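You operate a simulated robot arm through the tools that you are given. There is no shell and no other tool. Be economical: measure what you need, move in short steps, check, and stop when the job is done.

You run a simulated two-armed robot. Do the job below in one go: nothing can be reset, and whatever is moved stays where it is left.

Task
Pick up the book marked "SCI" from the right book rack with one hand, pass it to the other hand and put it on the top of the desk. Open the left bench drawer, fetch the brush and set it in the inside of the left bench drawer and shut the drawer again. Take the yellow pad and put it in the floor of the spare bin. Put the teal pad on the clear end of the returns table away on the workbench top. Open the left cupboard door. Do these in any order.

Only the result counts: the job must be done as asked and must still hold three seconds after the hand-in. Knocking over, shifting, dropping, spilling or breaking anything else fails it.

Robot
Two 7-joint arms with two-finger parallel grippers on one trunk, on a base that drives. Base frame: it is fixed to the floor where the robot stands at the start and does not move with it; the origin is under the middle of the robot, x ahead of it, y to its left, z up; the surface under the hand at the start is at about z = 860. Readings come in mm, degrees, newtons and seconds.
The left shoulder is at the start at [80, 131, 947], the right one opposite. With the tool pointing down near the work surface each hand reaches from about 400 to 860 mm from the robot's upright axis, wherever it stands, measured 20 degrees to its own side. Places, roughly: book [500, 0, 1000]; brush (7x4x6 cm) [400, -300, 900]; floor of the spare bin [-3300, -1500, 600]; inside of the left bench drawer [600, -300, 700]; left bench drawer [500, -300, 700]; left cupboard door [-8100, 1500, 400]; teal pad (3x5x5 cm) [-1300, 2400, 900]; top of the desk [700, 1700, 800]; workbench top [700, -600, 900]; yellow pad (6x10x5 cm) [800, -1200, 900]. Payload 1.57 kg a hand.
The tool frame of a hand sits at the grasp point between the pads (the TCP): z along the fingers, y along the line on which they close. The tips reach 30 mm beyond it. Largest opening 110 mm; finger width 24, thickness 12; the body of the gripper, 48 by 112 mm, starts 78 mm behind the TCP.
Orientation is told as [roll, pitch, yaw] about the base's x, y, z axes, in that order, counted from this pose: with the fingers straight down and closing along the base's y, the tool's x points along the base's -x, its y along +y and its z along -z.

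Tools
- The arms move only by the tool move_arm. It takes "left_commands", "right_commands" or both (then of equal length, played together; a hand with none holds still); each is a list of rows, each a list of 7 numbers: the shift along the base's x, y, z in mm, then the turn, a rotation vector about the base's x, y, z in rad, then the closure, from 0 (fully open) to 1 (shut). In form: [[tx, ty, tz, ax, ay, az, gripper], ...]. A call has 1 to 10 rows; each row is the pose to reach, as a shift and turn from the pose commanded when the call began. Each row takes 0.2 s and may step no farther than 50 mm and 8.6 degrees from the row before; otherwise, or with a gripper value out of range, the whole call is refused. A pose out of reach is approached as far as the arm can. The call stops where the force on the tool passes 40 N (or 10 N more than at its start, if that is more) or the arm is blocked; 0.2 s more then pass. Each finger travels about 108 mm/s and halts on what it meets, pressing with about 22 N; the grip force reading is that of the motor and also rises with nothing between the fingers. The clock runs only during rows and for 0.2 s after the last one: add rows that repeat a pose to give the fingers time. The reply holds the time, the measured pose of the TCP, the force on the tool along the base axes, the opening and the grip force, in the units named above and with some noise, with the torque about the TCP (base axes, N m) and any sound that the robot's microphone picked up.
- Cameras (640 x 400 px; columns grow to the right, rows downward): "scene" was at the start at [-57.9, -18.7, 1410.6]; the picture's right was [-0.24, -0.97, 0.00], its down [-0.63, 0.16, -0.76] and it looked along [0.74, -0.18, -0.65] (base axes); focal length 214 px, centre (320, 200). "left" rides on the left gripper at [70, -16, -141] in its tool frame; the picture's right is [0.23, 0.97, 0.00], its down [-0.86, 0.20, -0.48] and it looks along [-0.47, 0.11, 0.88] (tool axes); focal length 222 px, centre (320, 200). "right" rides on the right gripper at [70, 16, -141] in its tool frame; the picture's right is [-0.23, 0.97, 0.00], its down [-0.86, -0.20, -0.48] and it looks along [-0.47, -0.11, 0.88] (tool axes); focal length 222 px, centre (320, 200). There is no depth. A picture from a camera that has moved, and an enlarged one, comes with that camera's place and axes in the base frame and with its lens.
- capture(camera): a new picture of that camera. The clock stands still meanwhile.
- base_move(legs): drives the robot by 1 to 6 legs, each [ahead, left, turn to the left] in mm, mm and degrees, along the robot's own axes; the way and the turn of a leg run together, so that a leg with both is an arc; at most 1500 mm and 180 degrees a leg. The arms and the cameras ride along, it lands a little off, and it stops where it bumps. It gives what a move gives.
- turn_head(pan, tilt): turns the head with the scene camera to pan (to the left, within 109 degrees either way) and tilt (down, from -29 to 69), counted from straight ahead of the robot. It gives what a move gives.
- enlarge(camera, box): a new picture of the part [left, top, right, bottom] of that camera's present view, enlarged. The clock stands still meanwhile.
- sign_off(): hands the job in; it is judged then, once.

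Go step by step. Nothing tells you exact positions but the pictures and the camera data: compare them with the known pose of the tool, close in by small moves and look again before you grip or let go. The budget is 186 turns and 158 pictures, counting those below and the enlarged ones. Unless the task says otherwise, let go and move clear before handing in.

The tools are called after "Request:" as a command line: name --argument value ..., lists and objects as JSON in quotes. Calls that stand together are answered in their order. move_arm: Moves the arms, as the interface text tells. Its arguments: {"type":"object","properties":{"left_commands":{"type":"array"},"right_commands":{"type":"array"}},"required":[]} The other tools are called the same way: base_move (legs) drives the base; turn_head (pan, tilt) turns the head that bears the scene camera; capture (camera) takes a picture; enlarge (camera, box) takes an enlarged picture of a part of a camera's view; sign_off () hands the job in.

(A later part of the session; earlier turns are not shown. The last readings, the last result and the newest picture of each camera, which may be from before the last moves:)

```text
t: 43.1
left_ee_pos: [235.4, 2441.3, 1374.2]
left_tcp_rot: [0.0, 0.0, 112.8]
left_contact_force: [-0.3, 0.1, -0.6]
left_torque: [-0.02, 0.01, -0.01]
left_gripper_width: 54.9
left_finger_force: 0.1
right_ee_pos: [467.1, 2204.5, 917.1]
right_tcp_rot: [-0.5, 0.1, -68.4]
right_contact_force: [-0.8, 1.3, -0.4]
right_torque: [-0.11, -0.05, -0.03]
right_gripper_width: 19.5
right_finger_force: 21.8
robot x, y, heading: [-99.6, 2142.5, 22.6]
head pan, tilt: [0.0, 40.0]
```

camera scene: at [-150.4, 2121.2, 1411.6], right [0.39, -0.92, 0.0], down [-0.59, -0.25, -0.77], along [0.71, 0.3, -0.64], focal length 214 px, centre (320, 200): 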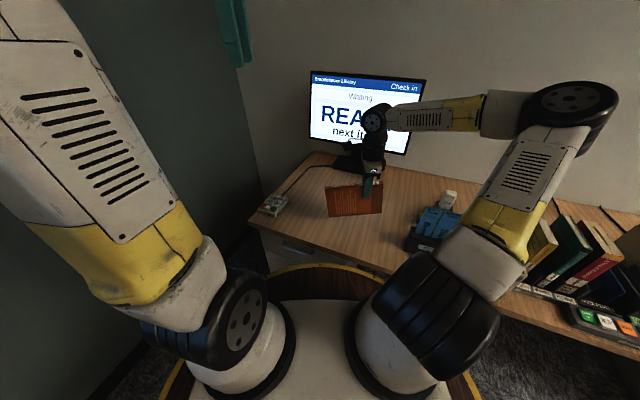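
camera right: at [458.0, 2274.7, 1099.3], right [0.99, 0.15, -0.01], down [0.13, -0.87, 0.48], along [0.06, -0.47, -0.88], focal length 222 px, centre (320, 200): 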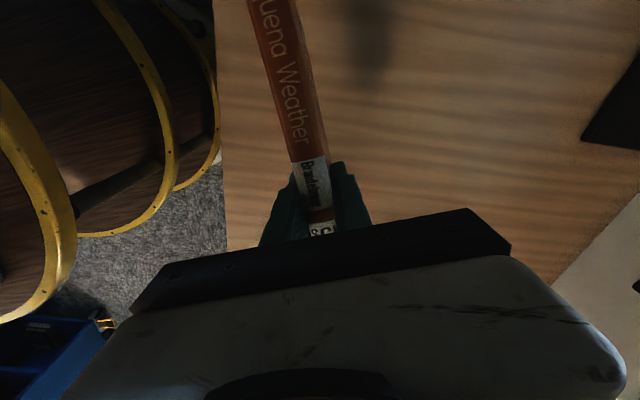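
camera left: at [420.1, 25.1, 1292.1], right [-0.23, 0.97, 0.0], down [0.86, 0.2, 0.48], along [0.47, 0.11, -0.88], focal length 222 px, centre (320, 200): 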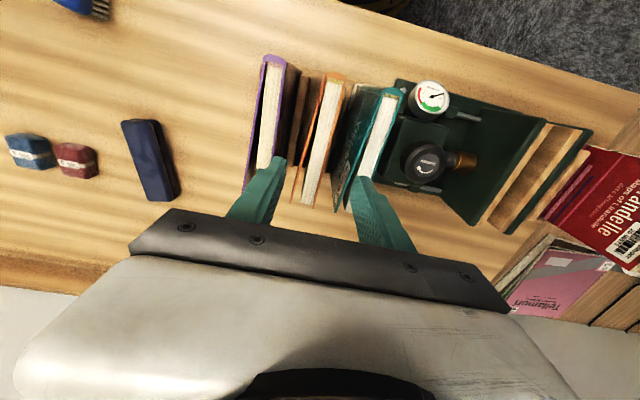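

Request:
move_arm --right_commands '[[0, 0, -3, 0, 0, 0, 1], [0, 0, -6, 0, 0, 0, 1], [0, 0, -9, 0, 0, 0, 1]]'

Request:
enlarge --camera "scene" --box '[280, 130, 440, 240]'

```text
t: 43.9
left_ee_pos: [235.3, 2441.2, 1375.3]
left_tcp_rot: [0.0, 0.0, 112.8]
left_contact_force: [0.6, 0.3, -0.4]
left_torque: [0.01, -0.01, 0.02]
left_gripper_width: 55.0
left_finger_force: 0.0
right_ee_pos: [467.1, 2203.6, 909.3]
right_tcp_rot: [-0.3, 0.1, -68.3]
right_contact_force: [-0.3, -0.9, -0.1]
right_torque: [-0.08, -0.07, 0.02]
right_gripper_width: 20.0
right_finger_force: 22.8
robot x, y, heading: [-98.7, 2143.7, 22.7]
head pan, tilt: [0.0, 40.0]
```

```text
3.64 times, centred on (360, 185) of scene
camera zoom: at [-150.3, 2121.1, 1411.6], right [0.39, -0.92, 0.0], down [-0.59, -0.25, -0.77], along [0.71, 0.3, -0.64], focal length 780 px, centre (174, 254)
```

zoom: 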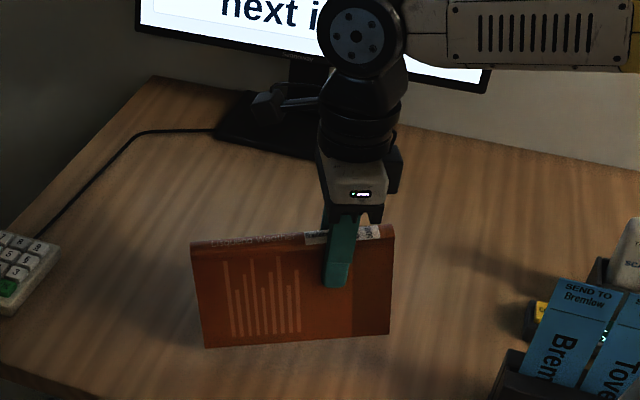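

Still not touching; keep going in small steps.

Request:
move_arm --right_commands '[[0, 0, -4, 0, 0, 0, 1], [0, 0, -8, 0, 0, 0, 1], [0, 0, -12, 0, 0, 0, 1], [0, 0, -16, 0, 0, 0, 1]]'

Request:
enlarge --camera "scene" --box '[280, 130, 440, 240]'

```text
t: 44.9
left_ee_pos: [235.6, 2441.0, 1375.7]
left_tcp_rot: [0.1, 0.0, 112.8]
left_contact_force: [0.1, 0.1, 0.9]
left_torque: [0.0, 0.0, -0.03]
left_gripper_width: 55.1
left_finger_force: 0.1
right_ee_pos: [466.5, 2203.9, 892.2]
right_tcp_rot: [-0.3, 0.1, -68.4]
right_contact_force: [0.1, -1.9, 3.7]
right_torque: [0.3, 0.16, 0.09]
right_gripper_width: 20.0
right_finger_force: 21.6
robot x, y, heading: [-99.4, 2142.6, 22.8]
head pan, tilt: [0.0, 40.0]
```

```text
3.64 times, centred on (360, 185) of scene
camera zoom: at [-150.5, 2121.0, 1411.6], right [0.39, -0.92, 0.0], down [-0.59, -0.25, -0.77], along [0.71, 0.3, -0.64], focal length 780 px, centre (174, 254)
```

zoom: 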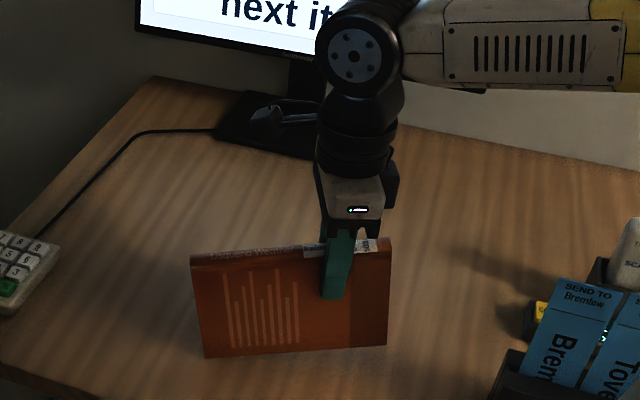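

Contact with the desk (left end first). Press 3 mm more, then open gently.

Request:
move_arm --right_commands '[[0, 0, -2, 0, 0, 0, 1], [0, 0, -3, 0, 0, 0, 1]]'

Request:
move_arm --right_commands '[[0, 0, 0, 0, 0, 0, 0.8], [0, 0, 0, 0, 0, 0, 0.75], [0, 0, 0, 0, 0, 0, 0.65], [0, 0, 0, 0, 0, 0, 0.55], [0, 0, 0, 0, 0, 0, 0.55]]'

Request:
enlarge --camera "scene" --box '[280, 130, 440, 240]'

Request:
capture --camera "right"

```text
t: 45.5
left_ee_pos: [233.9, 2440.5, 1374.5]
left_tcp_rot: [0.0, -0.1, 112.8]
left_contact_force: [0.8, -0.4, 0.5]
left_torque: [0.0, 0.02, 0.03]
left_gripper_width: 54.8
left_finger_force: 0.0
right_ee_pos: [466.7, 2204.4, 889.1]
right_tcp_rot: [-0.4, 0.1, -68.4]
right_contact_force: [-0.1, -5.0, 7.2]
right_torque: [0.65, 0.32, 0.12]
right_gripper_width: 19.5
right_finger_force: 22.2
robot x, y, heading: [-100.7, 2141.5, 22.9]
head pan, tilt: [0.0, 40.0]
```

```text
t: 46.7
left_ee_pos: [235.9, 2441.0, 1374.3]
left_tcp_rot: [0.1, 0.0, 112.8]
left_contact_force: [0.2, 0.4, 0.1]
left_torque: [-0.01, -0.01, 0.01]
left_gripper_width: 55.1
left_finger_force: 0.0
right_ee_pos: [467.2, 2203.9, 889.5]
right_tcp_rot: [-0.4, 0.1, -68.5]
right_contact_force: [0.9, 0.1, 0.3]
right_torque: [0.0, -0.03, 0.02]
right_gripper_width: 49.4
right_finger_force: 0.1
robot x, y, heading: [-101.5, 2138.9, 22.7]
head pan, tilt: [0.0, 40.0]
```

```text
3.64 times, centred on (360, 185) of scene
camera zoom: at [-150.4, 2121.1, 1411.6], right [0.39, -0.92, 0.0], down [-0.59, -0.25, -0.77], along [0.71, 0.3, -0.64], focal length 780 px, centre (174, 254)
```

zoom: 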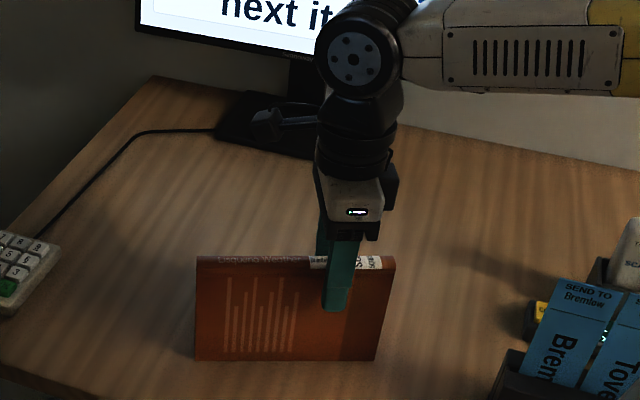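

```text
120 pictures are left
camera right: at [458.4, 2275.7, 1031.7], right [0.99, 0.15, -0.01], down [0.13, -0.87, 0.48], along [0.07, -0.47, -0.88], focal length 222 px, centre (320, 200)
```

right: 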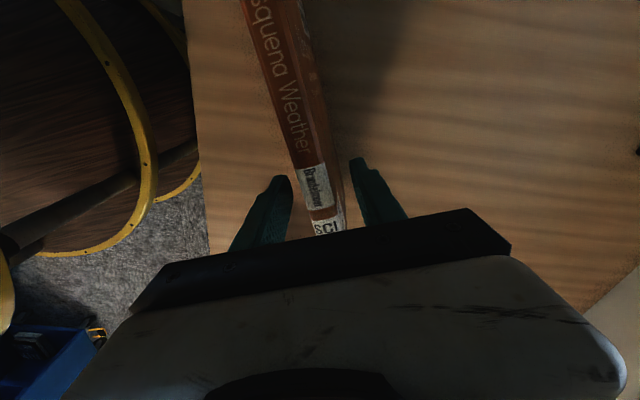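

The book stands free on its own. Raising the right hand straight up.

Request:
move_arm --right_commands '[[0, 0, 25, 0, 0, 0, 0.5], [0, 0, 65, 0, 0, 0, 0.5], [0, 0, 110, 0, 0, 0, 0.5], [0, 0, 155, 0, 0, 0, 0.5], [0, 0, 200, 0, 0, 0, 0.5]]'

Request:
enlarge --camera "scene" --box '[280, 130, 440, 240]'

```text
t: 47.9
left_ee_pos: [236.3, 2441.0, 1373.5]
left_tcp_rot: [0.0, 0.0, 112.8]
left_contact_force: [0.5, 0.0, 0.2]
left_torque: [0.01, 0.02, 0.01]
left_gripper_width: 55.1
left_finger_force: 0.0
right_ee_pos: [465.9, 2205.3, 1087.2]
right_tcp_rot: [-0.4, 0.1, -68.5]
right_contact_force: [0.3, -0.1, -0.3]
right_torque: [0.01, 0.04, 0.01]
right_gripper_width: 55.1
right_finger_force: 0.0
robot x, y, heading: [-98.9, 2142.0, 22.6]
head pan, tilt: [0.0, 40.0]
```

```text
3.64 times, centred on (360, 185) of scene
camera zoom: at [-150.2, 2121.0, 1411.6], right [0.39, -0.92, 0.0], down [-0.59, -0.25, -0.77], along [0.71, 0.3, -0.64], focal length 780 px, centre (174, 254)
```

zoom: 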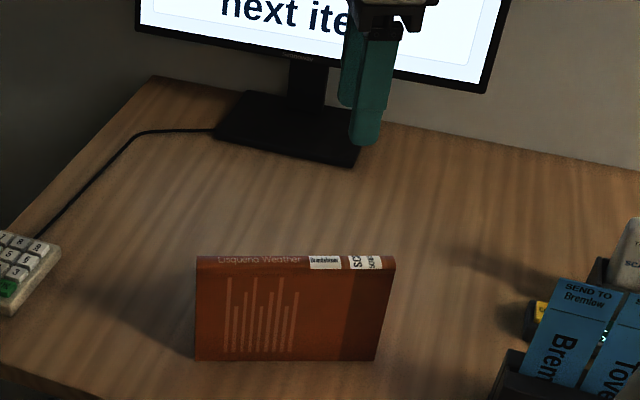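

Book placed. Now back off the desk, unwind both wrists, and look toward the returns table.

Request:
base_move --legs '[[-300, 0, 0]]'

Request:
move_arm --left_commands '[[0, 0, -10, 0, 0, -0.1428, 0.3], [0, 0, -20, 0, 0, -0.2856, 0], [0, 0, -30, 0, 0, -0.4284, 0], [0, 0, -40, 0, 0, -0.5712, 0], [0, 0, -50, 0, 0, -0.714, 0], [0, 0, -60, 0, 0, -0.8568, 0], [0, 0, -70, 0, 0, -0.9996, 0], [0, 0, -80, 0, 0, -1.1424, 0], [0, 0, -90, 0, 0, -1.2852, 0], [0, 0, -100, 0, 0, -1.428, 0]]' --right_commands '[[0, 0, 10, 0, 0, 0.1428, 0.3], [0, 0, 20, 0, 0, 0.2856, 0], [0, 0, 30, 0, 0, 0.4284, 0], [0, 0, 40, 0, 0, 0.5712, 0], [0, 0, 50, 0, 0, 0.714, 0], [0, 0, 60, 0, 0, 0.8568, 0], [0, 0, 70, 0, 0, 0.9996, 0], [0, 0, 80, 0, 0, 1.1424, 0], [0, 0, 90, 0, 0, 1.2852, 0], [0, 0, 100, 0, 0, 1.428, 0]]'

Request:
turn_head --pan 80 --tilt 30

Request:
capture --camera "scene"

```text
t: 50.0
left_ee_pos: [-49.8, 2324.0, 1374.8]
left_tcp_rot: [0.1, 0.0, 113.4]
left_contact_force: [0.0, 0.4, 1.2]
left_torque: [0.01, -0.01, -0.02]
left_gripper_width: 55.1
left_finger_force: 0.0
right_ee_pos: [183.4, 2089.0, 1087.3]
right_tcp_rot: [-0.4, 0.2, -68.0]
right_contact_force: [-0.2, 0.0, 0.1]
right_torque: [0.01, -0.03, 0.01]
right_gripper_width: 55.1
right_finger_force: 0.1
robot x, y, heading: [-383.7, 2021.9, 23.6]
head pan, tilt: [0.0, 40.0]
```

```text
t: 52.2
left_ee_pos: [-49.3, 2325.0, 1275.1]
left_tcp_rot: [0.0, 0.0, 31.3]
left_contact_force: [-0.4, 0.1, 0.1]
left_torque: [-0.07, 0.0, -0.01]
left_gripper_width: 110.1
left_finger_force: 0.0
right_ee_pos: [197.6, 2071.4, 1200.8]
right_tcp_rot: [-0.2, 0.0, 13.9]
right_contact_force: [-0.2, -0.2, -0.1]
right_torque: [0.0, 0.03, 0.03]
right_gripper_width: 109.6
right_finger_force: 0.1
right hand out of reach, approached as far as the arm can: row 7, 8, 9, 10
robot x, y, heading: [-386.7, 2021.2, 23.7]
head pan, tilt: [0.0, 40.0]
```

```text
t: 53.7
left_ee_pos: [-50.5, 2325.4, 1275.0]
left_tcp_rot: [0.0, 0.0, 31.6]
left_contact_force: [-0.4, -1.0, 0.5]
left_torque: [-0.02, -0.04, -0.01]
left_gripper_width: 109.9
left_finger_force: 0.1
right_ee_pos: [198.1, 2071.6, 1201.5]
right_tcp_rot: [-0.3, 0.0, 13.9]
right_contact_force: [0.4, -0.5, -0.4]
right_torque: [-0.06, 0.01, 0.01]
right_gripper_width: 110.1
right_finger_force: 0.0
robot x, y, heading: [-383.7, 2019.1, 23.4]
head pan, tilt: [80.0, 30.0]
```

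```text
118 pictures are left
camera scene: at [-531.6, 2054.8, 1426.9], right [0.97, 0.23, 0.0], down [0.11, -0.49, -0.87], along [-0.2, 0.84, -0.5], focal length 214 px, centre (320, 200)
```

scene: 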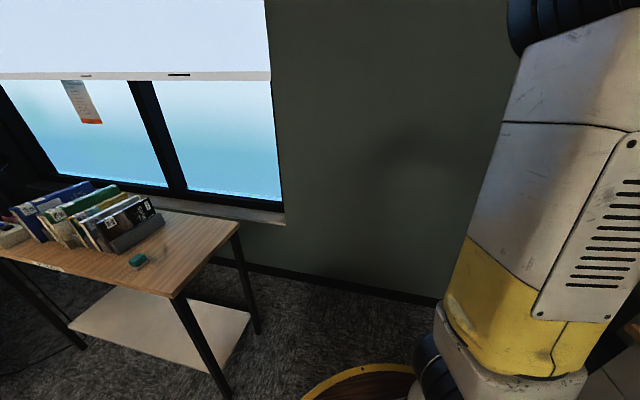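

The teal pad is near the right end of the returns table at about (-1280, 2434). Zooming in.

Request:
enlarge --camera "scene" --box '[90, 200, 250, 300]'

```text
4.00 times, centred on (170, 250) of scene
camera zoom: at [-531.6, 2054.8, 1426.9], right [0.97, 0.23, 0.0], down [0.11, -0.49, -0.87], along [-0.2, 0.84, -0.5], focal length 858 px, centre (920, 0)
```

zoom: 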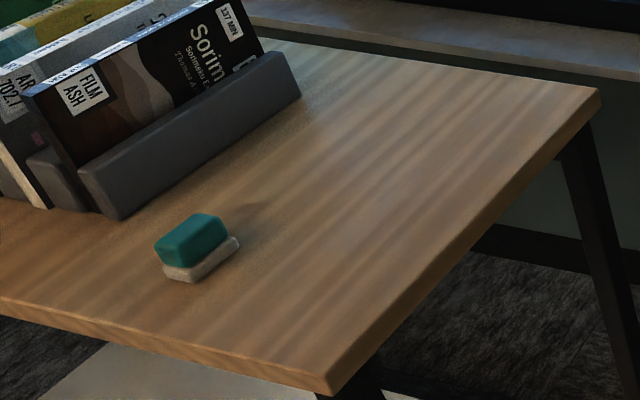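

Driving back-left to a spot in front of the table, then turning to face it.

Request:
base_move --legs '[[-743, 130, 0], [0, 0, 66.6]]'

Request:
turn_head --pan 15 --tilt 45

Request:
capture --camera "scene"

```text
t: 60.8
left_ee_pos: [-1269.4, 2269.6, 1275.5]
left_tcp_rot: [0.0, 0.0, 97.5]
left_contact_force: [-0.7, -0.1, -0.5]
left_torque: [0.02, 0.0, -0.02]
left_gripper_width: 110.1
left_finger_force: 0.0
right_ee_pos: [-937.5, 2391.8, 1200.2]
right_tcp_rot: [-0.3, -0.1, 79.8]
right_contact_force: [0.4, -0.4, -0.4]
right_torque: [0.03, 0.02, 0.03]
right_gripper_width: 110.0
right_finger_force: 0.1
robot x, y, heading: [-1125.9, 1839.2, 89.4]
head pan, tilt: [80.0, 30.0]
```

```text
t: 62.1
left_ee_pos: [-1269.0, 2269.0, 1274.3]
left_tcp_rot: [-0.1, 0.0, 97.6]
left_contact_force: [-0.2, -0.7, 0.5]
left_torque: [-0.03, 0.02, -0.02]
left_gripper_width: 110.1
left_finger_force: 0.0
right_ee_pos: [-937.3, 2392.1, 1200.3]
right_tcp_rot: [-0.2, -0.1, 79.8]
right_contact_force: [-0.6, 1.3, 0.2]
right_torque: [-0.03, 0.0, 0.01]
right_gripper_width: 110.1
right_finger_force: 0.0
robot x, y, heading: [-1121.9, 1837.3, 89.2]
head pan, tilt: [15.0, 45.0]
```

```text
116 pictures are left
camera scene: at [-1148.4, 1782.0, 1404.3], right [0.97, 0.25, 0.0], down [0.17, -0.69, -0.71], along [-0.18, 0.69, -0.71], focal length 214 px, centre (320, 200)
```

scene: 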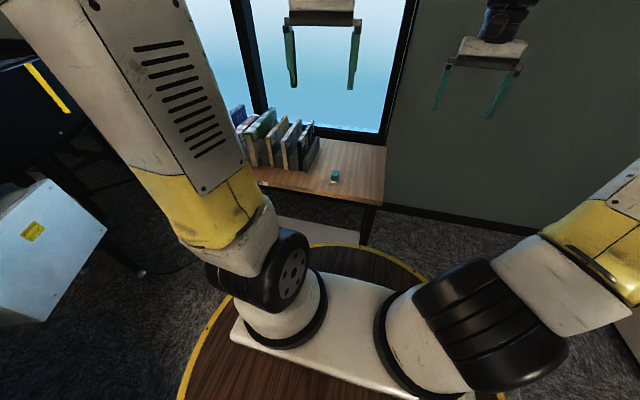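

The pad triangulates to about (-1255, 2421, 889). Moving the left hand above it to look straight down.

Request:
move_arm --left_commands '[[4, 40, -45, 0, 0, -0.04, 0], [8, 80, -90, 0, 0, -0.08, 0], [12, 115, -120, 0, 0, -0.12, 0], [14, 140, -150, 0, 0, -0.132, 0], [14, 140, -150, 0, 0, -0.132, 0]]'

Request:
capture --camera "left"

Request:
enlarge --camera "scene" --box '[220, 80, 420, 220]'

```text
refused: row 1 steps farther than a row can; nothing moved
```

```text
115 pictures are left
camera left: at [-1243.5, 2202.6, 1415.8], right [-0.94, -0.35, 0.0], down [-0.31, 0.82, 0.48], along [-0.17, 0.45, -0.88], focal length 222 px, centre (320, 200)
```

left: 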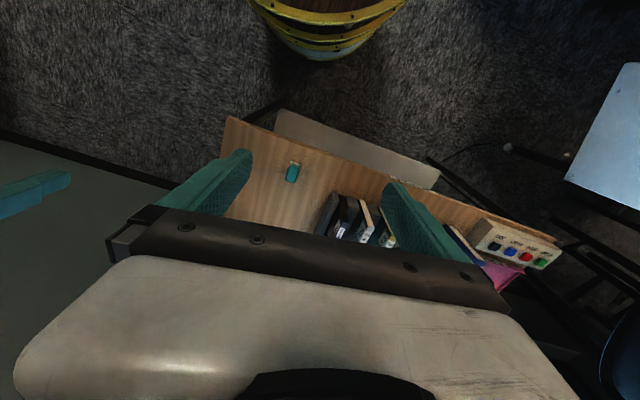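

```text
2.86 times, centred on (320, 150) of scene
camera zoom: at [-1148.4, 1782.0, 1404.3], right [0.97, 0.25, 0.0], down [0.17, -0.69, -0.71], along [-0.18, 0.69, -0.71], focal length 613 px, centre (320, 343)
```

zoom: 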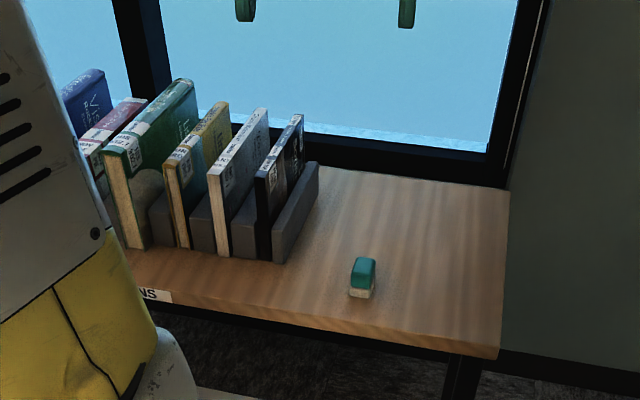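

Each row must stay under 50 mm; resending smaller steps.

Request:
move_arm --left_commands '[[3, 30, -36, 0, 0, -0.03, 0], [6, 60, -72, 0, 0, -0.06, 0], [9, 90, -108, 0, 0, -0.09, 0], [12, 120, -144, 0, 0, -0.12, 0], [15, 150, -180, 0, 0, -0.132, 0.2]]'

Request:
capture --camera "left"

```text
t: 63.3
left_ee_pos: [-1253.4, 2419.7, 1095.2]
left_tcp_rot: [0.0, 0.0, 89.9]
left_contact_force: [-0.7, -0.2, 0.3]
left_torque: [0.02, -0.01, 0.02]
left_gripper_width: 87.9
left_finger_force: 0.3
right_ee_pos: [-937.3, 2391.3, 1201.3]
right_tcp_rot: [-0.2, 0.0, 79.9]
right_contact_force: [-1.4, -0.5, 0.5]
right_torque: [0.04, -0.02, 0.0]
right_gripper_width: 109.8
right_finger_force: 0.0
robot x, y, heading: [-1127.9, 1841.3, 89.3]
head pan, tilt: [15.0, 45.0]
```

```text
113 pictures are left
camera left: at [-1236.7, 2349.3, 1235.9], right [-0.97, -0.22, 0.0], down [-0.2, 0.86, 0.48], along [-0.11, 0.47, -0.88], focal length 222 px, centre (320, 200)
```

left: 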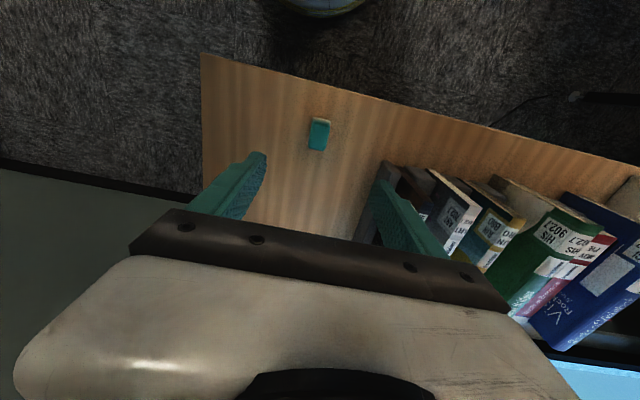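

The pad is right beneath the hand. Checking its orientation.

Request:
enlarge --camera "left" --box '[260, 90, 380, 170]'

```text
5.00 times, centred on (320, 130) of left
camera zoom: at [-1236.7, 2349.3, 1235.9], right [-0.97, -0.22, 0.0], down [-0.2, 0.86, 0.48], along [-0.11, 0.47, -0.88], focal length 1111 px, centre (320, 550)
```

zoom: 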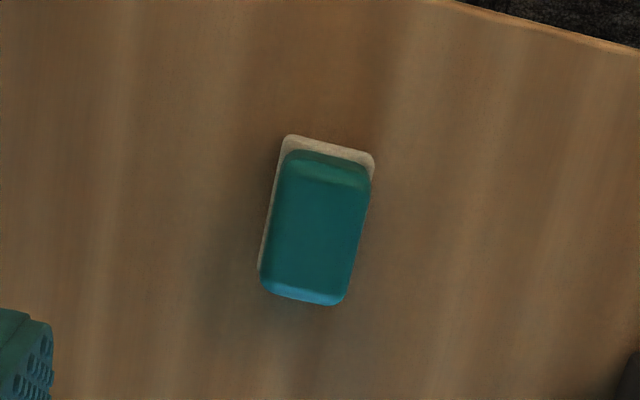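

Pad is axis-aligned, ~28 mm wide in x, centre (-1253, 2424), top ≈897. Descending with a 60 mm opening to just above the table.

Request:
move_arm --left_commands '[[0, 4, -45, 0, 0, 0, 0.45], [0, 4, -90, 0, 0, 0, 0.45], [0, 4, -135, 0, 0, 0, 0.45], [0, 4, -160, 0, 0, 0, 0.45], [0, 4, -160, 0, 0, 0, 0.45]]'

Request:
capture --camera "left"

Request:
enlarge --camera "scene" --box '[260, 100, 400, 220]'

```text
t: 64.5
left_ee_pos: [-1255.3, 2423.6, 935.8]
left_tcp_rot: [0.0, 0.0, 89.8]
left_contact_force: [0.0, -0.3, 0.2]
left_torque: [0.01, -0.04, -0.03]
left_gripper_width: 60.5
left_finger_force: 0.1
right_ee_pos: [-937.0, 2391.9, 1201.3]
right_tcp_rot: [-0.1, -0.1, 79.8]
right_contact_force: [0.3, 0.4, -0.2]
right_torque: [0.03, 0.01, 0.0]
right_gripper_width: 110.3
right_finger_force: 0.0
robot x, y, heading: [-1127.9, 1840.6, 89.4]
head pan, tilt: [15.0, 45.0]
```

```text
111 pictures are left
camera left: at [-1238.3, 2353.3, 1075.8], right [-0.97, -0.23, 0.0], down [-0.2, 0.86, 0.48], along [-0.11, 0.47, -0.88], focal length 222 px, centre (320, 200)
```

left: 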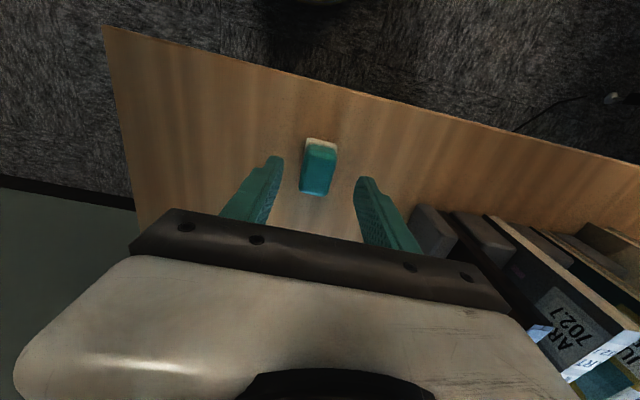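

```text
3.33 times, centred on (330, 160) of scene
camera zoom: at [-1148.4, 1782.1, 1404.3], right [0.97, 0.25, 0.0], down [0.17, -0.69, -0.71], along [-0.17, 0.69, -0.71], focal length 715 px, centre (287, 333)
```

zoom: 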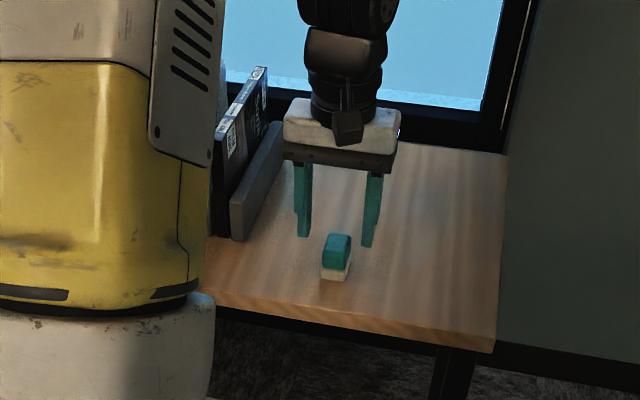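

Pad sits centered between the fingers. Lower 36 mm and grip.

Request:
move_arm --left_commands '[[1, -4, -18, 0, 0, 0, 0.45], [1, -4, -34, 0, 0, 0, 0.45], [1, -4, -36, 0, 0, 0, 0.45], [1, -4, -36, 0, 0, 0, 1], [1, -4, -36, 0, 0, 0, 1], [1, -4, -36, 0, 0, 0, 1]]'

Request:
capture --camera "left"

Request:
enlarge --camera "scene" --box '[260, 100, 400, 220]'

```text
t: 65.9
left_ee_pos: [-1252.1, 2419.0, 897.1]
left_tcp_rot: [0.1, 0.0, 89.9]
left_contact_force: [0.6, 0.1, -0.7]
left_torque: [0.02, 0.0, 0.02]
left_gripper_width: 29.2
left_finger_force: 22.0
right_ee_pos: [-937.3, 2392.9, 1200.5]
right_tcp_rot: [-0.2, 0.0, 79.8]
right_contact_force: [0.0, 0.6, 0.4]
right_torque: [0.01, -0.01, 0.0]
right_gripper_width: 109.9
right_finger_force: 0.0
robot x, y, heading: [-1129.1, 1843.4, 89.0]
head pan, tilt: [15.0, 45.0]
```

```text
109 pictures are left
camera left: at [-1236.8, 2350.0, 1039.0], right [-0.97, -0.23, 0.0], down [-0.2, 0.86, 0.48], along [-0.11, 0.47, -0.88], focal length 222 px, centre (320, 200)
```

left: 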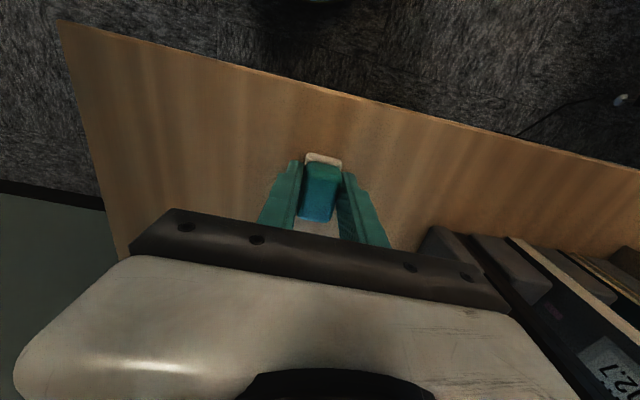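

```text
3.33 times, centred on (330, 160) of scene
camera zoom: at [-1148.4, 1782.1, 1404.3], right [0.97, 0.25, 0.0], down [0.17, -0.69, -0.71], along [-0.17, 0.69, -0.71], focal length 715 px, centre (287, 333)
```

zoom: 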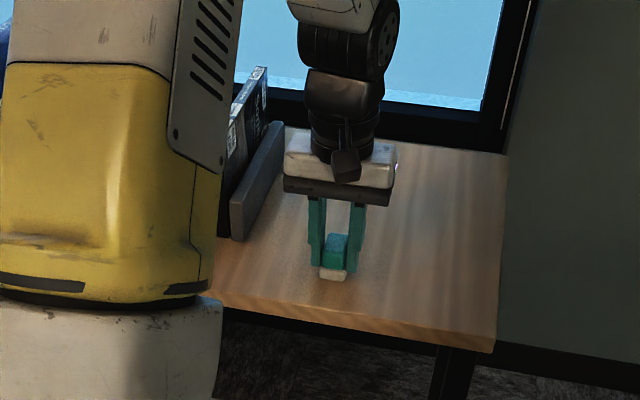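

Gripped (29 mm). Lifting and backing away from the table.

Request:
move_arm --left_commands '[[0, 0, 20, 0, 0, 0, 1], [0, 0, 60, 0, 0, 0, 1], [0, 0, 105, 0, 0, 0, 1], [0, 0, 150, 0, 0, 0, 1], [0, 0, 195, 0, 0, 0, 1], [0, -30, 230, 0, 0, 0, 1], [0, -60, 260, 0, 0, 0, 1]]'

Request:
base_move --legs '[[-450, 0, 0]]'

Request:
turn_head --pan -100 --tilt 35

Request:
capture --camera "scene"

Request:
capture --camera "left"

```text
t: 67.5
left_ee_pos: [-1252.0, 2359.5, 1160.2]
left_tcp_rot: [0.1, 0.1, 89.9]
left_contact_force: [-0.1, 0.4, -0.4]
left_torque: [-0.05, 0.0, 0.01]
left_gripper_width: 29.0
left_finger_force: 21.6
right_ee_pos: [-936.8, 2392.8, 1200.7]
right_tcp_rot: [-0.3, 0.0, 79.8]
right_contact_force: [-0.2, 0.5, -0.8]
right_torque: [-0.04, -0.01, -0.01]
right_gripper_width: 109.8
right_finger_force: 0.1
robot x, y, heading: [-1129.5, 1835.3, 89.5]
head pan, tilt: [15.0, 45.0]
```

```text
t: 70.3
left_ee_pos: [-1261.3, 1896.1, 1158.8]
left_tcp_rot: [0.0, 0.0, 90.6]
left_contact_force: [-0.8, 0.2, -0.5]
left_torque: [-0.02, 0.01, 0.0]
left_gripper_width: 29.1
left_finger_force: 22.0
right_ee_pos: [-946.6, 1931.4, 1200.6]
right_tcp_rot: [-0.2, 0.0, 80.4]
right_contact_force: [0.2, -0.3, 0.5]
right_torque: [-0.03, -0.04, 0.0]
right_gripper_width: 110.1
right_finger_force: 0.1
robot x, y, heading: [-1131.2, 1376.6, 90.0]
head pan, tilt: [15.0, 45.0]
```

```text
t: 72.2
left_ee_pos: [-1259.4, 1895.1, 1158.5]
left_tcp_rot: [0.0, -0.1, 90.5]
left_contact_force: [0.3, 0.1, -0.3]
left_torque: [-0.01, 0.0, 0.01]
left_gripper_width: 29.0
left_finger_force: 21.7
right_ee_pos: [-945.0, 1929.5, 1200.9]
right_tcp_rot: [-0.2, 0.1, 80.4]
right_contact_force: [0.2, 0.7, 0.4]
right_torque: [-0.03, -0.03, 0.0]
right_gripper_width: 110.0
right_finger_force: 0.0
robot x, y, heading: [-1129.7, 1377.7, 89.9]
head pan, tilt: [-100.0, 35.0]
```

```text
107 pictures are left
camera scene: at [-1043.5, 1225.3, 1419.1], right [-0.18, -0.98, 0.0], down [-0.56, 0.1, -0.82], along [0.81, -0.14, -0.57], focal length 214 px, centre (320, 200)
```

scene: 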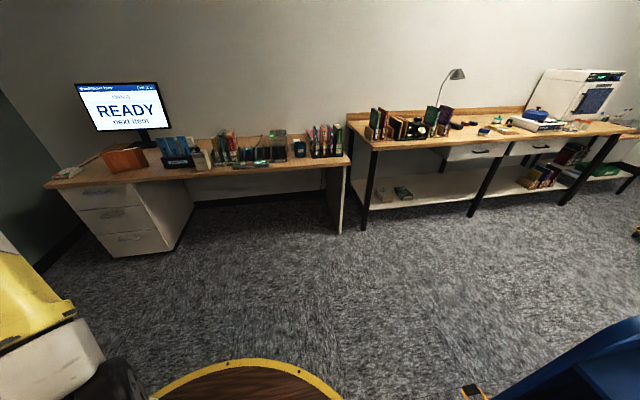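

```text
106 pictures are left
camera left: at [-1243.1, 1826.2, 1300.2], right [-0.97, -0.24, 0.0], down [-0.21, 0.85, 0.48], along [-0.11, 0.46, -0.88], focal length 222 px, centre (320, 200)
```

left: 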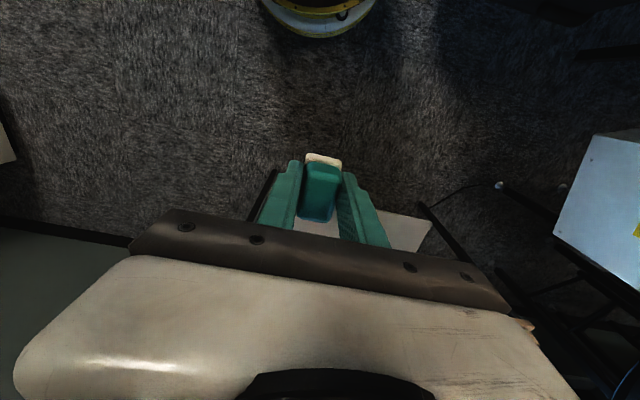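

Good overview: workbench with two drawers to the right; a dark blue object sits near (-900, 300), so I'll travel along x≈-350. Turning to face the benches and driving to the workbench.

Request:
base_move --legs '[[0, 0, -90], [780, 0, 0], [0, -1500, 0]]'

Request:
turn_head --pan 0 --tilt 40

Request:
capture --camera "scene"

```text
t: 87.2
left_ee_pos: [120.9, -13.2, 1158.9]
left_tcp_rot: [0.0, 0.0, -1.3]
left_contact_force: [0.8, 0.3, -0.9]
left_torque: [0.01, 0.04, 0.0]
left_gripper_width: 29.2
left_finger_force: 21.7
right_ee_pos: [147.4, -327.5, 1201.1]
right_tcp_rot: [-0.2, 0.1, -11.2]
right_contact_force: [0.1, 0.0, -0.3]
right_torque: [0.01, 0.0, 0.03]
right_gripper_width: 110.1
right_finger_force: 0.0
robot x, y, heading: [-402.9, -129.4, -1.8]
head pan, tilt: [-100.0, 35.0]
```

```text
t: 89.0
left_ee_pos: [119.7, -12.1, 1159.4]
left_tcp_rot: [-0.1, 0.0, -1.2]
left_contact_force: [-0.2, 0.4, -0.8]
left_torque: [0.01, 0.0, -0.03]
left_gripper_width: 29.3
left_finger_force: 22.0
right_ee_pos: [147.2, -327.0, 1201.0]
right_tcp_rot: [-0.1, 0.0, -11.3]
right_contact_force: [0.0, 0.4, 0.3]
right_torque: [-0.03, 0.02, 0.0]
right_gripper_width: 110.2
right_finger_force: 0.1
robot x, y, heading: [-394.1, -123.6, -1.9]
head pan, tilt: [0.0, 40.0]
```

```text
105 pictures are left
camera scene: at [-455.2, -124.7, 1411.6], right [-0.03, -1.0, 0.0], down [-0.64, 0.02, -0.77], along [0.77, -0.02, -0.64], focal length 214 px, centre (320, 200)
```

scene: 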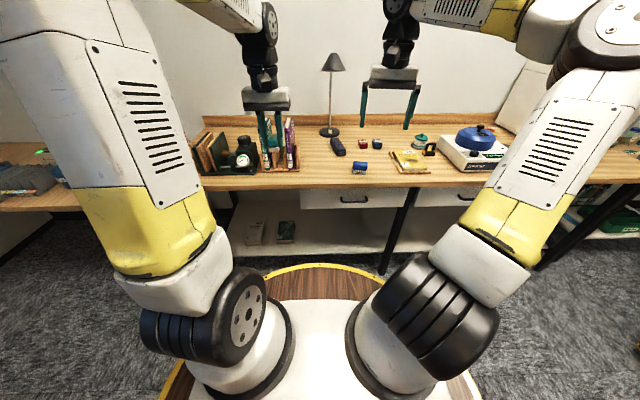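

The left drawer and its handle are visible (handle about y≈-298). Driving up so the left hand comes over the clear patch between the rack and the brush.

Request:
base_move --legs '[[325, -165, 1.9]]'

Request:
capture --camera "scene"

Request:
capture --camera "left"

```text
t: 91.3
left_ee_pos: [434.9, -157.3, 1160.2]
left_tcp_rot: [0.0, 0.0, 0.9]
left_contact_force: [0.3, 0.8, -0.9]
left_torque: [0.03, 0.01, 0.01]
left_gripper_width: 29.4
left_finger_force: 22.0
right_ee_pos: [473.2, -470.1, 1200.6]
right_tcp_rot: [-0.2, 0.0, -9.1]
right_contact_force: [0.4, 0.4, 0.1]
right_torque: [0.03, -0.03, -0.01]
right_gripper_width: 110.0
right_finger_force: 0.0
robot x, y, heading: [-84.4, -293.4, 0.7]
head pan, tilt: [0.0, 40.0]
```

```text
104 pictures are left
camera scene: at [-135.7, -291.8, 1411.6], right [0.01, -1.0, 0.0], down [-0.64, 0.0, -0.77], along [0.77, 0.01, -0.64], focal length 214 px, centre (320, 200)
```

scene: 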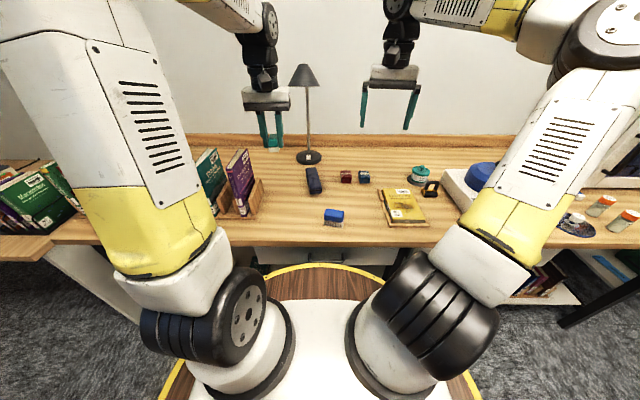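

```text
103 pictures are left
camera left: at [366.1, -174.8, 1300.2], right [-0.24, 0.97, 0.0], down [0.85, 0.22, 0.48], along [0.46, 0.12, -0.88], focal length 222 px, centre (320, 200)
```

left: 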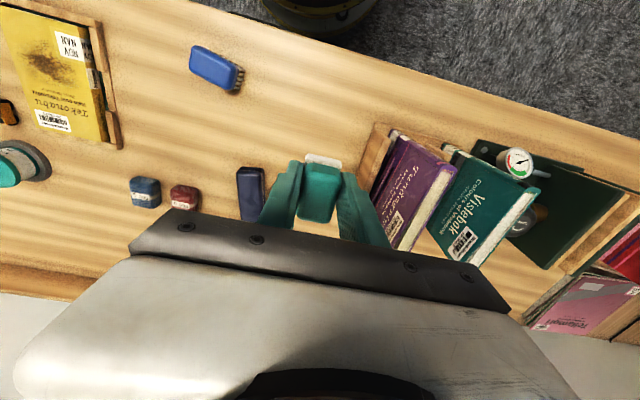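

Straight below the left hand the bench is bare. Lowering the pad.

Request:
move_arm --left_commands '[[0, 0, -48, 0, 0, 0, 1], [0, 0, -96, 0, 0, 0, 1], [0, 0, -144, 0, 0, 0, 1], [0, 0, -192, 0, 0, 0, 1], [0, 0, -235, 0, 0, 0, 1], [0, 0, -250, 0, 0, 0, 1]]'

Request:
enlarge --camera "scene" --box '[220, 130, 380, 240]'

```text
t: 92.7
left_ee_pos: [434.8, -157.7, 908.4]
left_tcp_rot: [0.0, 0.1, 1.2]
left_contact_force: [0.7, 0.2, 0.3]
left_torque: [-0.01, -0.02, -0.01]
left_gripper_width: 29.1
left_finger_force: 21.8
right_ee_pos: [472.6, -471.3, 1201.4]
right_tcp_rot: [-0.2, 0.0, -9.1]
right_contact_force: [-0.4, 0.9, 0.2]
right_torque: [0.0, 0.01, 0.0]
right_gripper_width: 110.2
right_finger_force: 0.0
robot x, y, heading: [-81.7, -291.5, 0.2]
head pan, tilt: [0.0, 40.0]
```

```text
3.64 times, centred on (300, 185) of scene
camera zoom: at [-135.8, -291.8, 1411.6], right [0.01, -1.0, 0.0], down [-0.64, 0.0, -0.77], along [0.77, 0.01, -0.64], focal length 780 px, centre (393, 254)
```

zoom: 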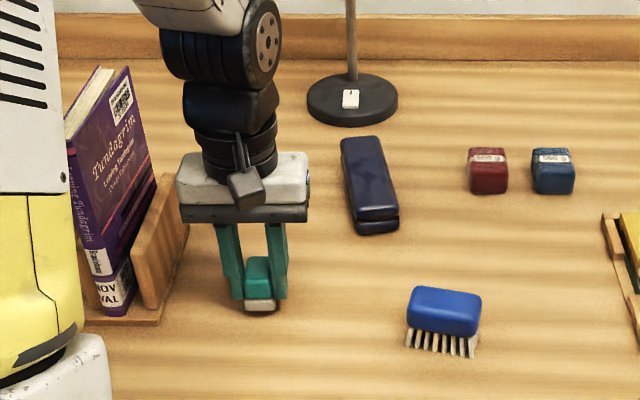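

Request:
move_arm --left_commands '[[0, 0, -5, 0, 0, 0, 1], [0, 0, -9, 0, 0, 0, 1], [0, 0, -12, 0, 0, 0, 1], [0, 0, -15, 0, 0, 0, 1]]'

Request:
enlarge --camera "scene" --box '[220, 130, 380, 240]'

```text
t: 93.7
left_ee_pos: [435.3, -155.9, 894.8]
left_tcp_rot: [0.0, -0.1, 1.1]
left_contact_force: [-3.3, 2.8, 30.3]
left_torque: [0.11, 0.1, 0.05]
left_gripper_width: 29.1
left_finger_force: 22.2
right_ee_pos: [473.0, -469.2, 1200.5]
right_tcp_rot: [-0.2, -0.1, -9.1]
right_contact_force: [-0.3, 0.0, 0.5]
right_torque: [0.02, 0.0, -0.04]
right_gripper_width: 109.9
right_finger_force: 0.0
robot x, y, heading: [-79.6, -292.8, 0.5]
head pan, tilt: [0.0, 40.0]
```

```text
3.64 times, centred on (300, 185) of scene
camera zoom: at [-136.7, -291.9, 1411.5], right [0.01, -1.0, 0.0], down [-0.64, 0.0, -0.77], along [0.77, 0.01, -0.64], focal length 780 px, centre (393, 254)
```

zoom: 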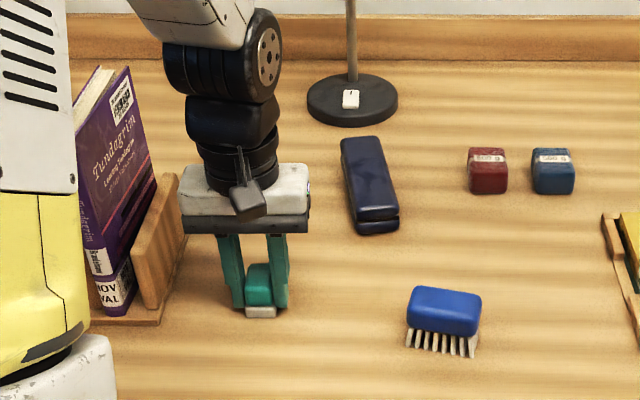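

Contact with the bench (30 N). Ease up 2 mm, open and lift away.

Request:
move_arm --left_commands '[[0, 0, 2, 0, 0, 0, 1], [0, 0, 2, 0, 0, 0, 0.6], [0, 0, 2, 0, 0, 0, 0.4], [0, 0, 2, 0, 0, 0, 0.4], [0, 0, 40, 0, 0, 0, 0.4], [0, 0, 85, 0, 0, 0, 0.4], [0, 0, 130, 0, 0, 0, 0.2], [0, 0, 175, 0, 0, 0, 0], [0, 0, 220, 0, 0, 0, 0]]'

Request:
enlarge --camera "scene" --box '[220, 130, 380, 240]'

```text
t: 95.7
left_ee_pos: [434.7, -158.2, 1115.2]
left_tcp_rot: [0.0, 0.1, 1.0]
left_contact_force: [0.2, -1.0, 0.2]
left_torque: [-0.03, 0.05, -0.02]
left_gripper_width: 110.1
left_finger_force: 0.1
right_ee_pos: [473.6, -470.8, 1201.8]
right_tcp_rot: [-0.2, 0.0, -9.2]
right_contact_force: [0.6, -0.1, -1.2]
right_torque: [0.01, 0.02, -0.01]
right_gripper_width: 110.2
right_finger_force: 0.1
robot x, y, heading: [-82.3, -295.4, 0.5]
head pan, tilt: [0.0, 40.0]
```

```text
3.64 times, centred on (300, 185) of scene
camera zoom: at [-135.4, -291.8, 1411.6], right [0.01, -1.0, 0.0], down [-0.64, 0.0, -0.77], along [0.77, 0.01, -0.64], focal length 780 px, centre (393, 254)
```

zoom: 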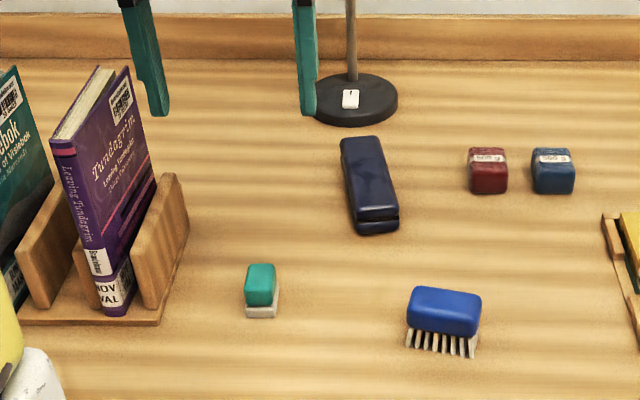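

Teal pad done. Now backing up to look at the left drawer's handle.

Request:
base_move --legs '[[-330, 0, -0.5]]'

Request:
enlarge --camera "scene" --box '[220, 160, 420, 290]'

Request:
capture --camera "left"

```text
t: 97.9
left_ee_pos: [109.8, -164.2, 1113.8]
left_tcp_rot: [-0.1, 0.0, 0.6]
left_contact_force: [-0.9, 0.8, -0.5]
left_torque: [-0.01, 0.0, 0.0]
left_gripper_width: 110.3
left_finger_force: 0.0
right_ee_pos: [147.7, -476.7, 1200.3]
right_tcp_rot: [-0.2, 0.0, -9.5]
right_contact_force: [-0.4, 0.4, -0.2]
right_torque: [0.02, 0.02, -0.01]
right_gripper_width: 109.9
right_finger_force: 0.0
robot x, y, heading: [-405.1, -295.3, -0.0]
head pan, tilt: [0.0, 40.0]
```

```text
3.08 times, centred on (320, 225) of scene
camera zoom: at [-460.8, -292.5, 1411.6], right [0.0, -1.0, 0.0], down [-0.64, 0.0, -0.77], along [0.77, 0.0, -0.64], focal length 660 px, centre (320, 123)
```

zoom: 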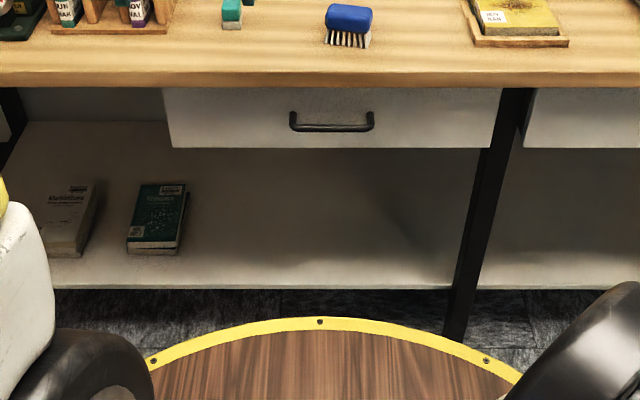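

```text
98 pictures are left
camera left: at [41.7, -181.2, 1254.9], right [-0.24, 0.97, 0.0], down [0.85, 0.21, 0.48], along [0.46, 0.11, -0.88], focal length 222 px, centre (320, 200)
```

left: 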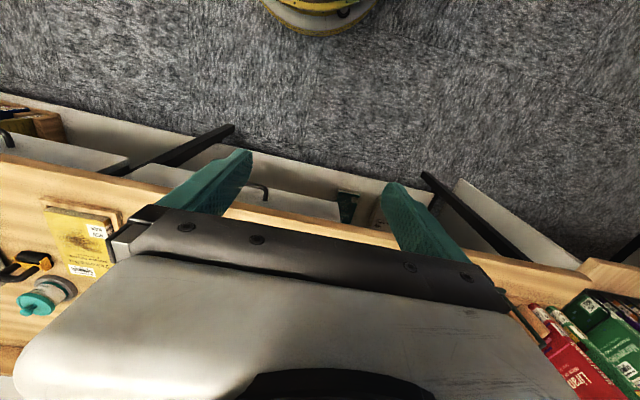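

Handle bar: centre about (284, -310, 783), spanning y -250…-370, ~25 mm in front of the drawer face. I'll use the right hand pointing forward, closing vertically; first shift the base and begin the turn.

Request:
base_move --legs '[[-80, 130, 0]]'

Request:
move_arm --left_commands '[[0, 0, 20, 0, 0, 0, 0], [0, 0, 40, 0, 0, 0, 0], [0, 0, 60, 0, 0, 0, 0], [0, 0, 80, 0, 0, 0, 0], [0, 0, 90, 0, 0, 0, 0], [0, 0, 100, 0, 0, 0, 0], [0, 0, 110, 0, 0, 0, 0]]' --right_commands '[[10, 0, -15, 0.0863, -0.0863, -0.0863, 0], [20, 0, -30, 0.1726, -0.1726, -0.1726, 0], [30, 0, -45, 0.2589, -0.2589, -0.2589, 0], [40, 0, -60, 0.3452, -0.3452, -0.3452, 0], [50, 0, -75, 0.4315, -0.4315, -0.4315, 0], [60, 0, -90, 0.5178, -0.5178, -0.5178, 0], [70, 0, -105, 0.6041, -0.6041, -0.6041, 0]]'

```text
t: 99.3
left_ee_pos: [30.8, -34.6, 1114.1]
left_tcp_rot: [0.0, 0.0, 0.6]
left_contact_force: [0.0, -0.3, 1.3]
left_torque: [0.01, 0.0, 0.0]
left_gripper_width: 110.1
left_finger_force: 0.1
right_ee_pos: [66.8, -347.8, 1201.6]
right_tcp_rot: [-0.2, 0.0, -9.6]
right_contact_force: [0.3, -0.3, -0.7]
right_torque: [0.02, -0.02, 0.02]
right_gripper_width: 109.9
right_finger_force: 0.1
robot x, y, heading: [-489.5, -162.0, -0.0]
head pan, tilt: [0.0, 40.0]
```

```text
t: 100.9
left_ee_pos: [30.3, -34.9, 1224.5]
left_tcp_rot: [-0.1, -0.1, 0.5]
left_contact_force: [0.3, 0.9, 0.2]
left_torque: [0.01, -0.01, -0.01]
left_gripper_width: 110.1
left_finger_force: 0.0
right_ee_pos: [137.9, -346.9, 1095.7]
right_tcp_rot: [46.7, -12.7, -51.9]
right_contact_force: [-0.2, 0.2, -0.3]
right_torque: [0.0, -0.01, 0.04]
right_gripper_width: 109.9
right_finger_force: 0.1
robot x, y, heading: [-487.9, -165.2, -0.0]
head pan, tilt: [0.0, 40.0]
```

Correcting the initial yaw offset, then completing the turn while descending in front of the drawer.

Request:
move_arm --right_commands '[[10, 8, -40, -0.056, -0.028, 0.056, 0], [20, 16, -80, -0.112, -0.056, 0.112, 0]]'

Request:
move_arm --right_commands '[[5, 3, -33, 0.0863, -0.0863, -0.0863, 0], [10, 6, -66, 0.1726, -0.1726, -0.1726, 0], [15, 9, -99, 0.2589, -0.2589, -0.2589, 0.2], [20, 12, -132, 0.3452, -0.3452, -0.3452, 0.4], [22, 15, -160, 0.4315, -0.4315, -0.4315, 0.5], [24, 18, -180, 0.5178, -0.5178, -0.5178, 0.5], [26, 21, -200, 0.6045, -0.6045, -0.6045, 0.5]]'

Request:
capture --camera "scene"

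Request:
capture --camera "right"

```text
t: 101.5
left_ee_pos: [29.4, -34.4, 1224.4]
left_tcp_rot: [0.1, 0.0, 0.5]
left_contact_force: [0.0, -0.1, 0.3]
left_torque: [-0.01, -0.01, -0.02]
left_gripper_width: 109.9
left_finger_force: 0.0
right_ee_pos: [154.3, -332.3, 1016.6]
right_tcp_rot: [44.7, -19.6, -45.0]
right_contact_force: [-0.9, 0.4, 0.4]
right_torque: [0.01, -0.03, -0.02]
right_gripper_width: 109.9
right_finger_force: 0.1
robot x, y, heading: [-487.8, -171.3, -0.1]
head pan, tilt: [0.0, 40.0]
```

```text
t: 103.1
left_ee_pos: [30.6, -35.2, 1224.9]
left_tcp_rot: [0.0, 0.0, 0.4]
left_contact_force: [0.2, -0.1, -0.8]
left_torque: [-0.02, 0.03, 0.0]
left_gripper_width: 110.1
left_finger_force: 0.0
right_ee_pos: [174.2, -342.2, 843.3]
right_tcp_rot: [89.7, 0.2, -89.9]
right_contact_force: [-0.1, 0.2, -0.1]
right_torque: [-0.01, -0.01, -0.02]
right_gripper_width: 55.2
right_finger_force: 0.1
right hand out of reach, approached as far as the arm can: row 7
robot x, y, heading: [-487.1, -161.2, -0.1]
head pan, tilt: [0.0, 40.0]
```

```text
97 pictures are left
camera scene: at [-541.2, -163.3, 1411.6], right [0.0, -1.0, 0.0], down [-0.64, 0.0, -0.77], along [0.77, 0.0, -0.64], focal length 214 px, centre (320, 200)
```

scene: 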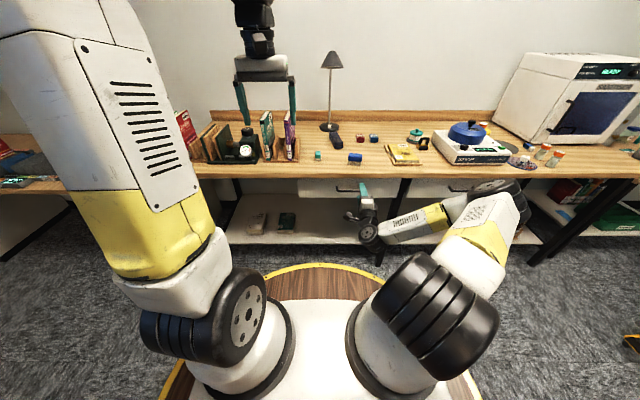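

```text
96 pictures are left
camera right: at [34.5, -272.5, 860.2], right [0.01, -0.23, 0.97], down [-0.48, -0.86, -0.2], along [0.88, -0.46, -0.11], focal length 222 px, centre (320, 200)
```

right: 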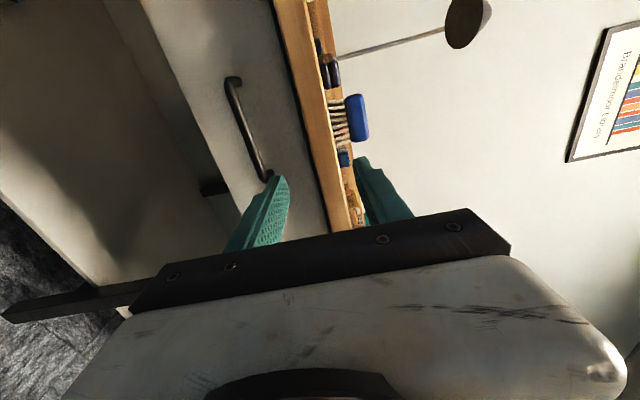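

The handle is in view; refined to about y -305, z 777. Moving the right hand into line with it.

Request:
move_arm --right_commands '[[10, 12, -20, 0, 0, 0, 0.5], [20, 24, -42, 0, 0, 0, 0.5], [26, 35, -66, 0, 0, 0, 0.5]]'

Request:
capture --camera "right"

```text
t: 103.9
left_ee_pos: [30.2, -33.5, 1224.0]
left_tcp_rot: [-0.1, -0.1, 0.5]
left_contact_force: [0.6, 0.0, -1.0]
left_torque: [-0.02, 0.0, -0.01]
left_gripper_width: 109.9
left_finger_force: 0.1
right_ee_pos: [181.1, -357.5, 826.5]
right_tcp_rot: [89.7, -0.1, -89.9]
right_contact_force: [-0.1, 0.2, -0.7]
right_torque: [-0.01, -0.01, 0.01]
right_gripper_width: 54.9
right_finger_force: 0.1
right hand out of reach, approached as far as the arm can: row 1, 2, 3
robot x, y, heading: [-487.9, -165.7, -0.2]
head pan, tilt: [0.0, 40.0]
```

```text
95 pictures are left
camera right: at [41.3, -287.5, 845.6], right [0.01, -0.23, 0.97], down [-0.48, -0.86, -0.2], along [0.88, -0.47, -0.11], focal length 222 px, centre (320, 200)
```

right: 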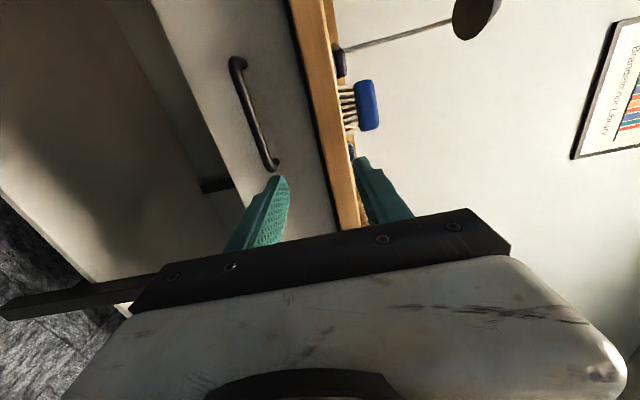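

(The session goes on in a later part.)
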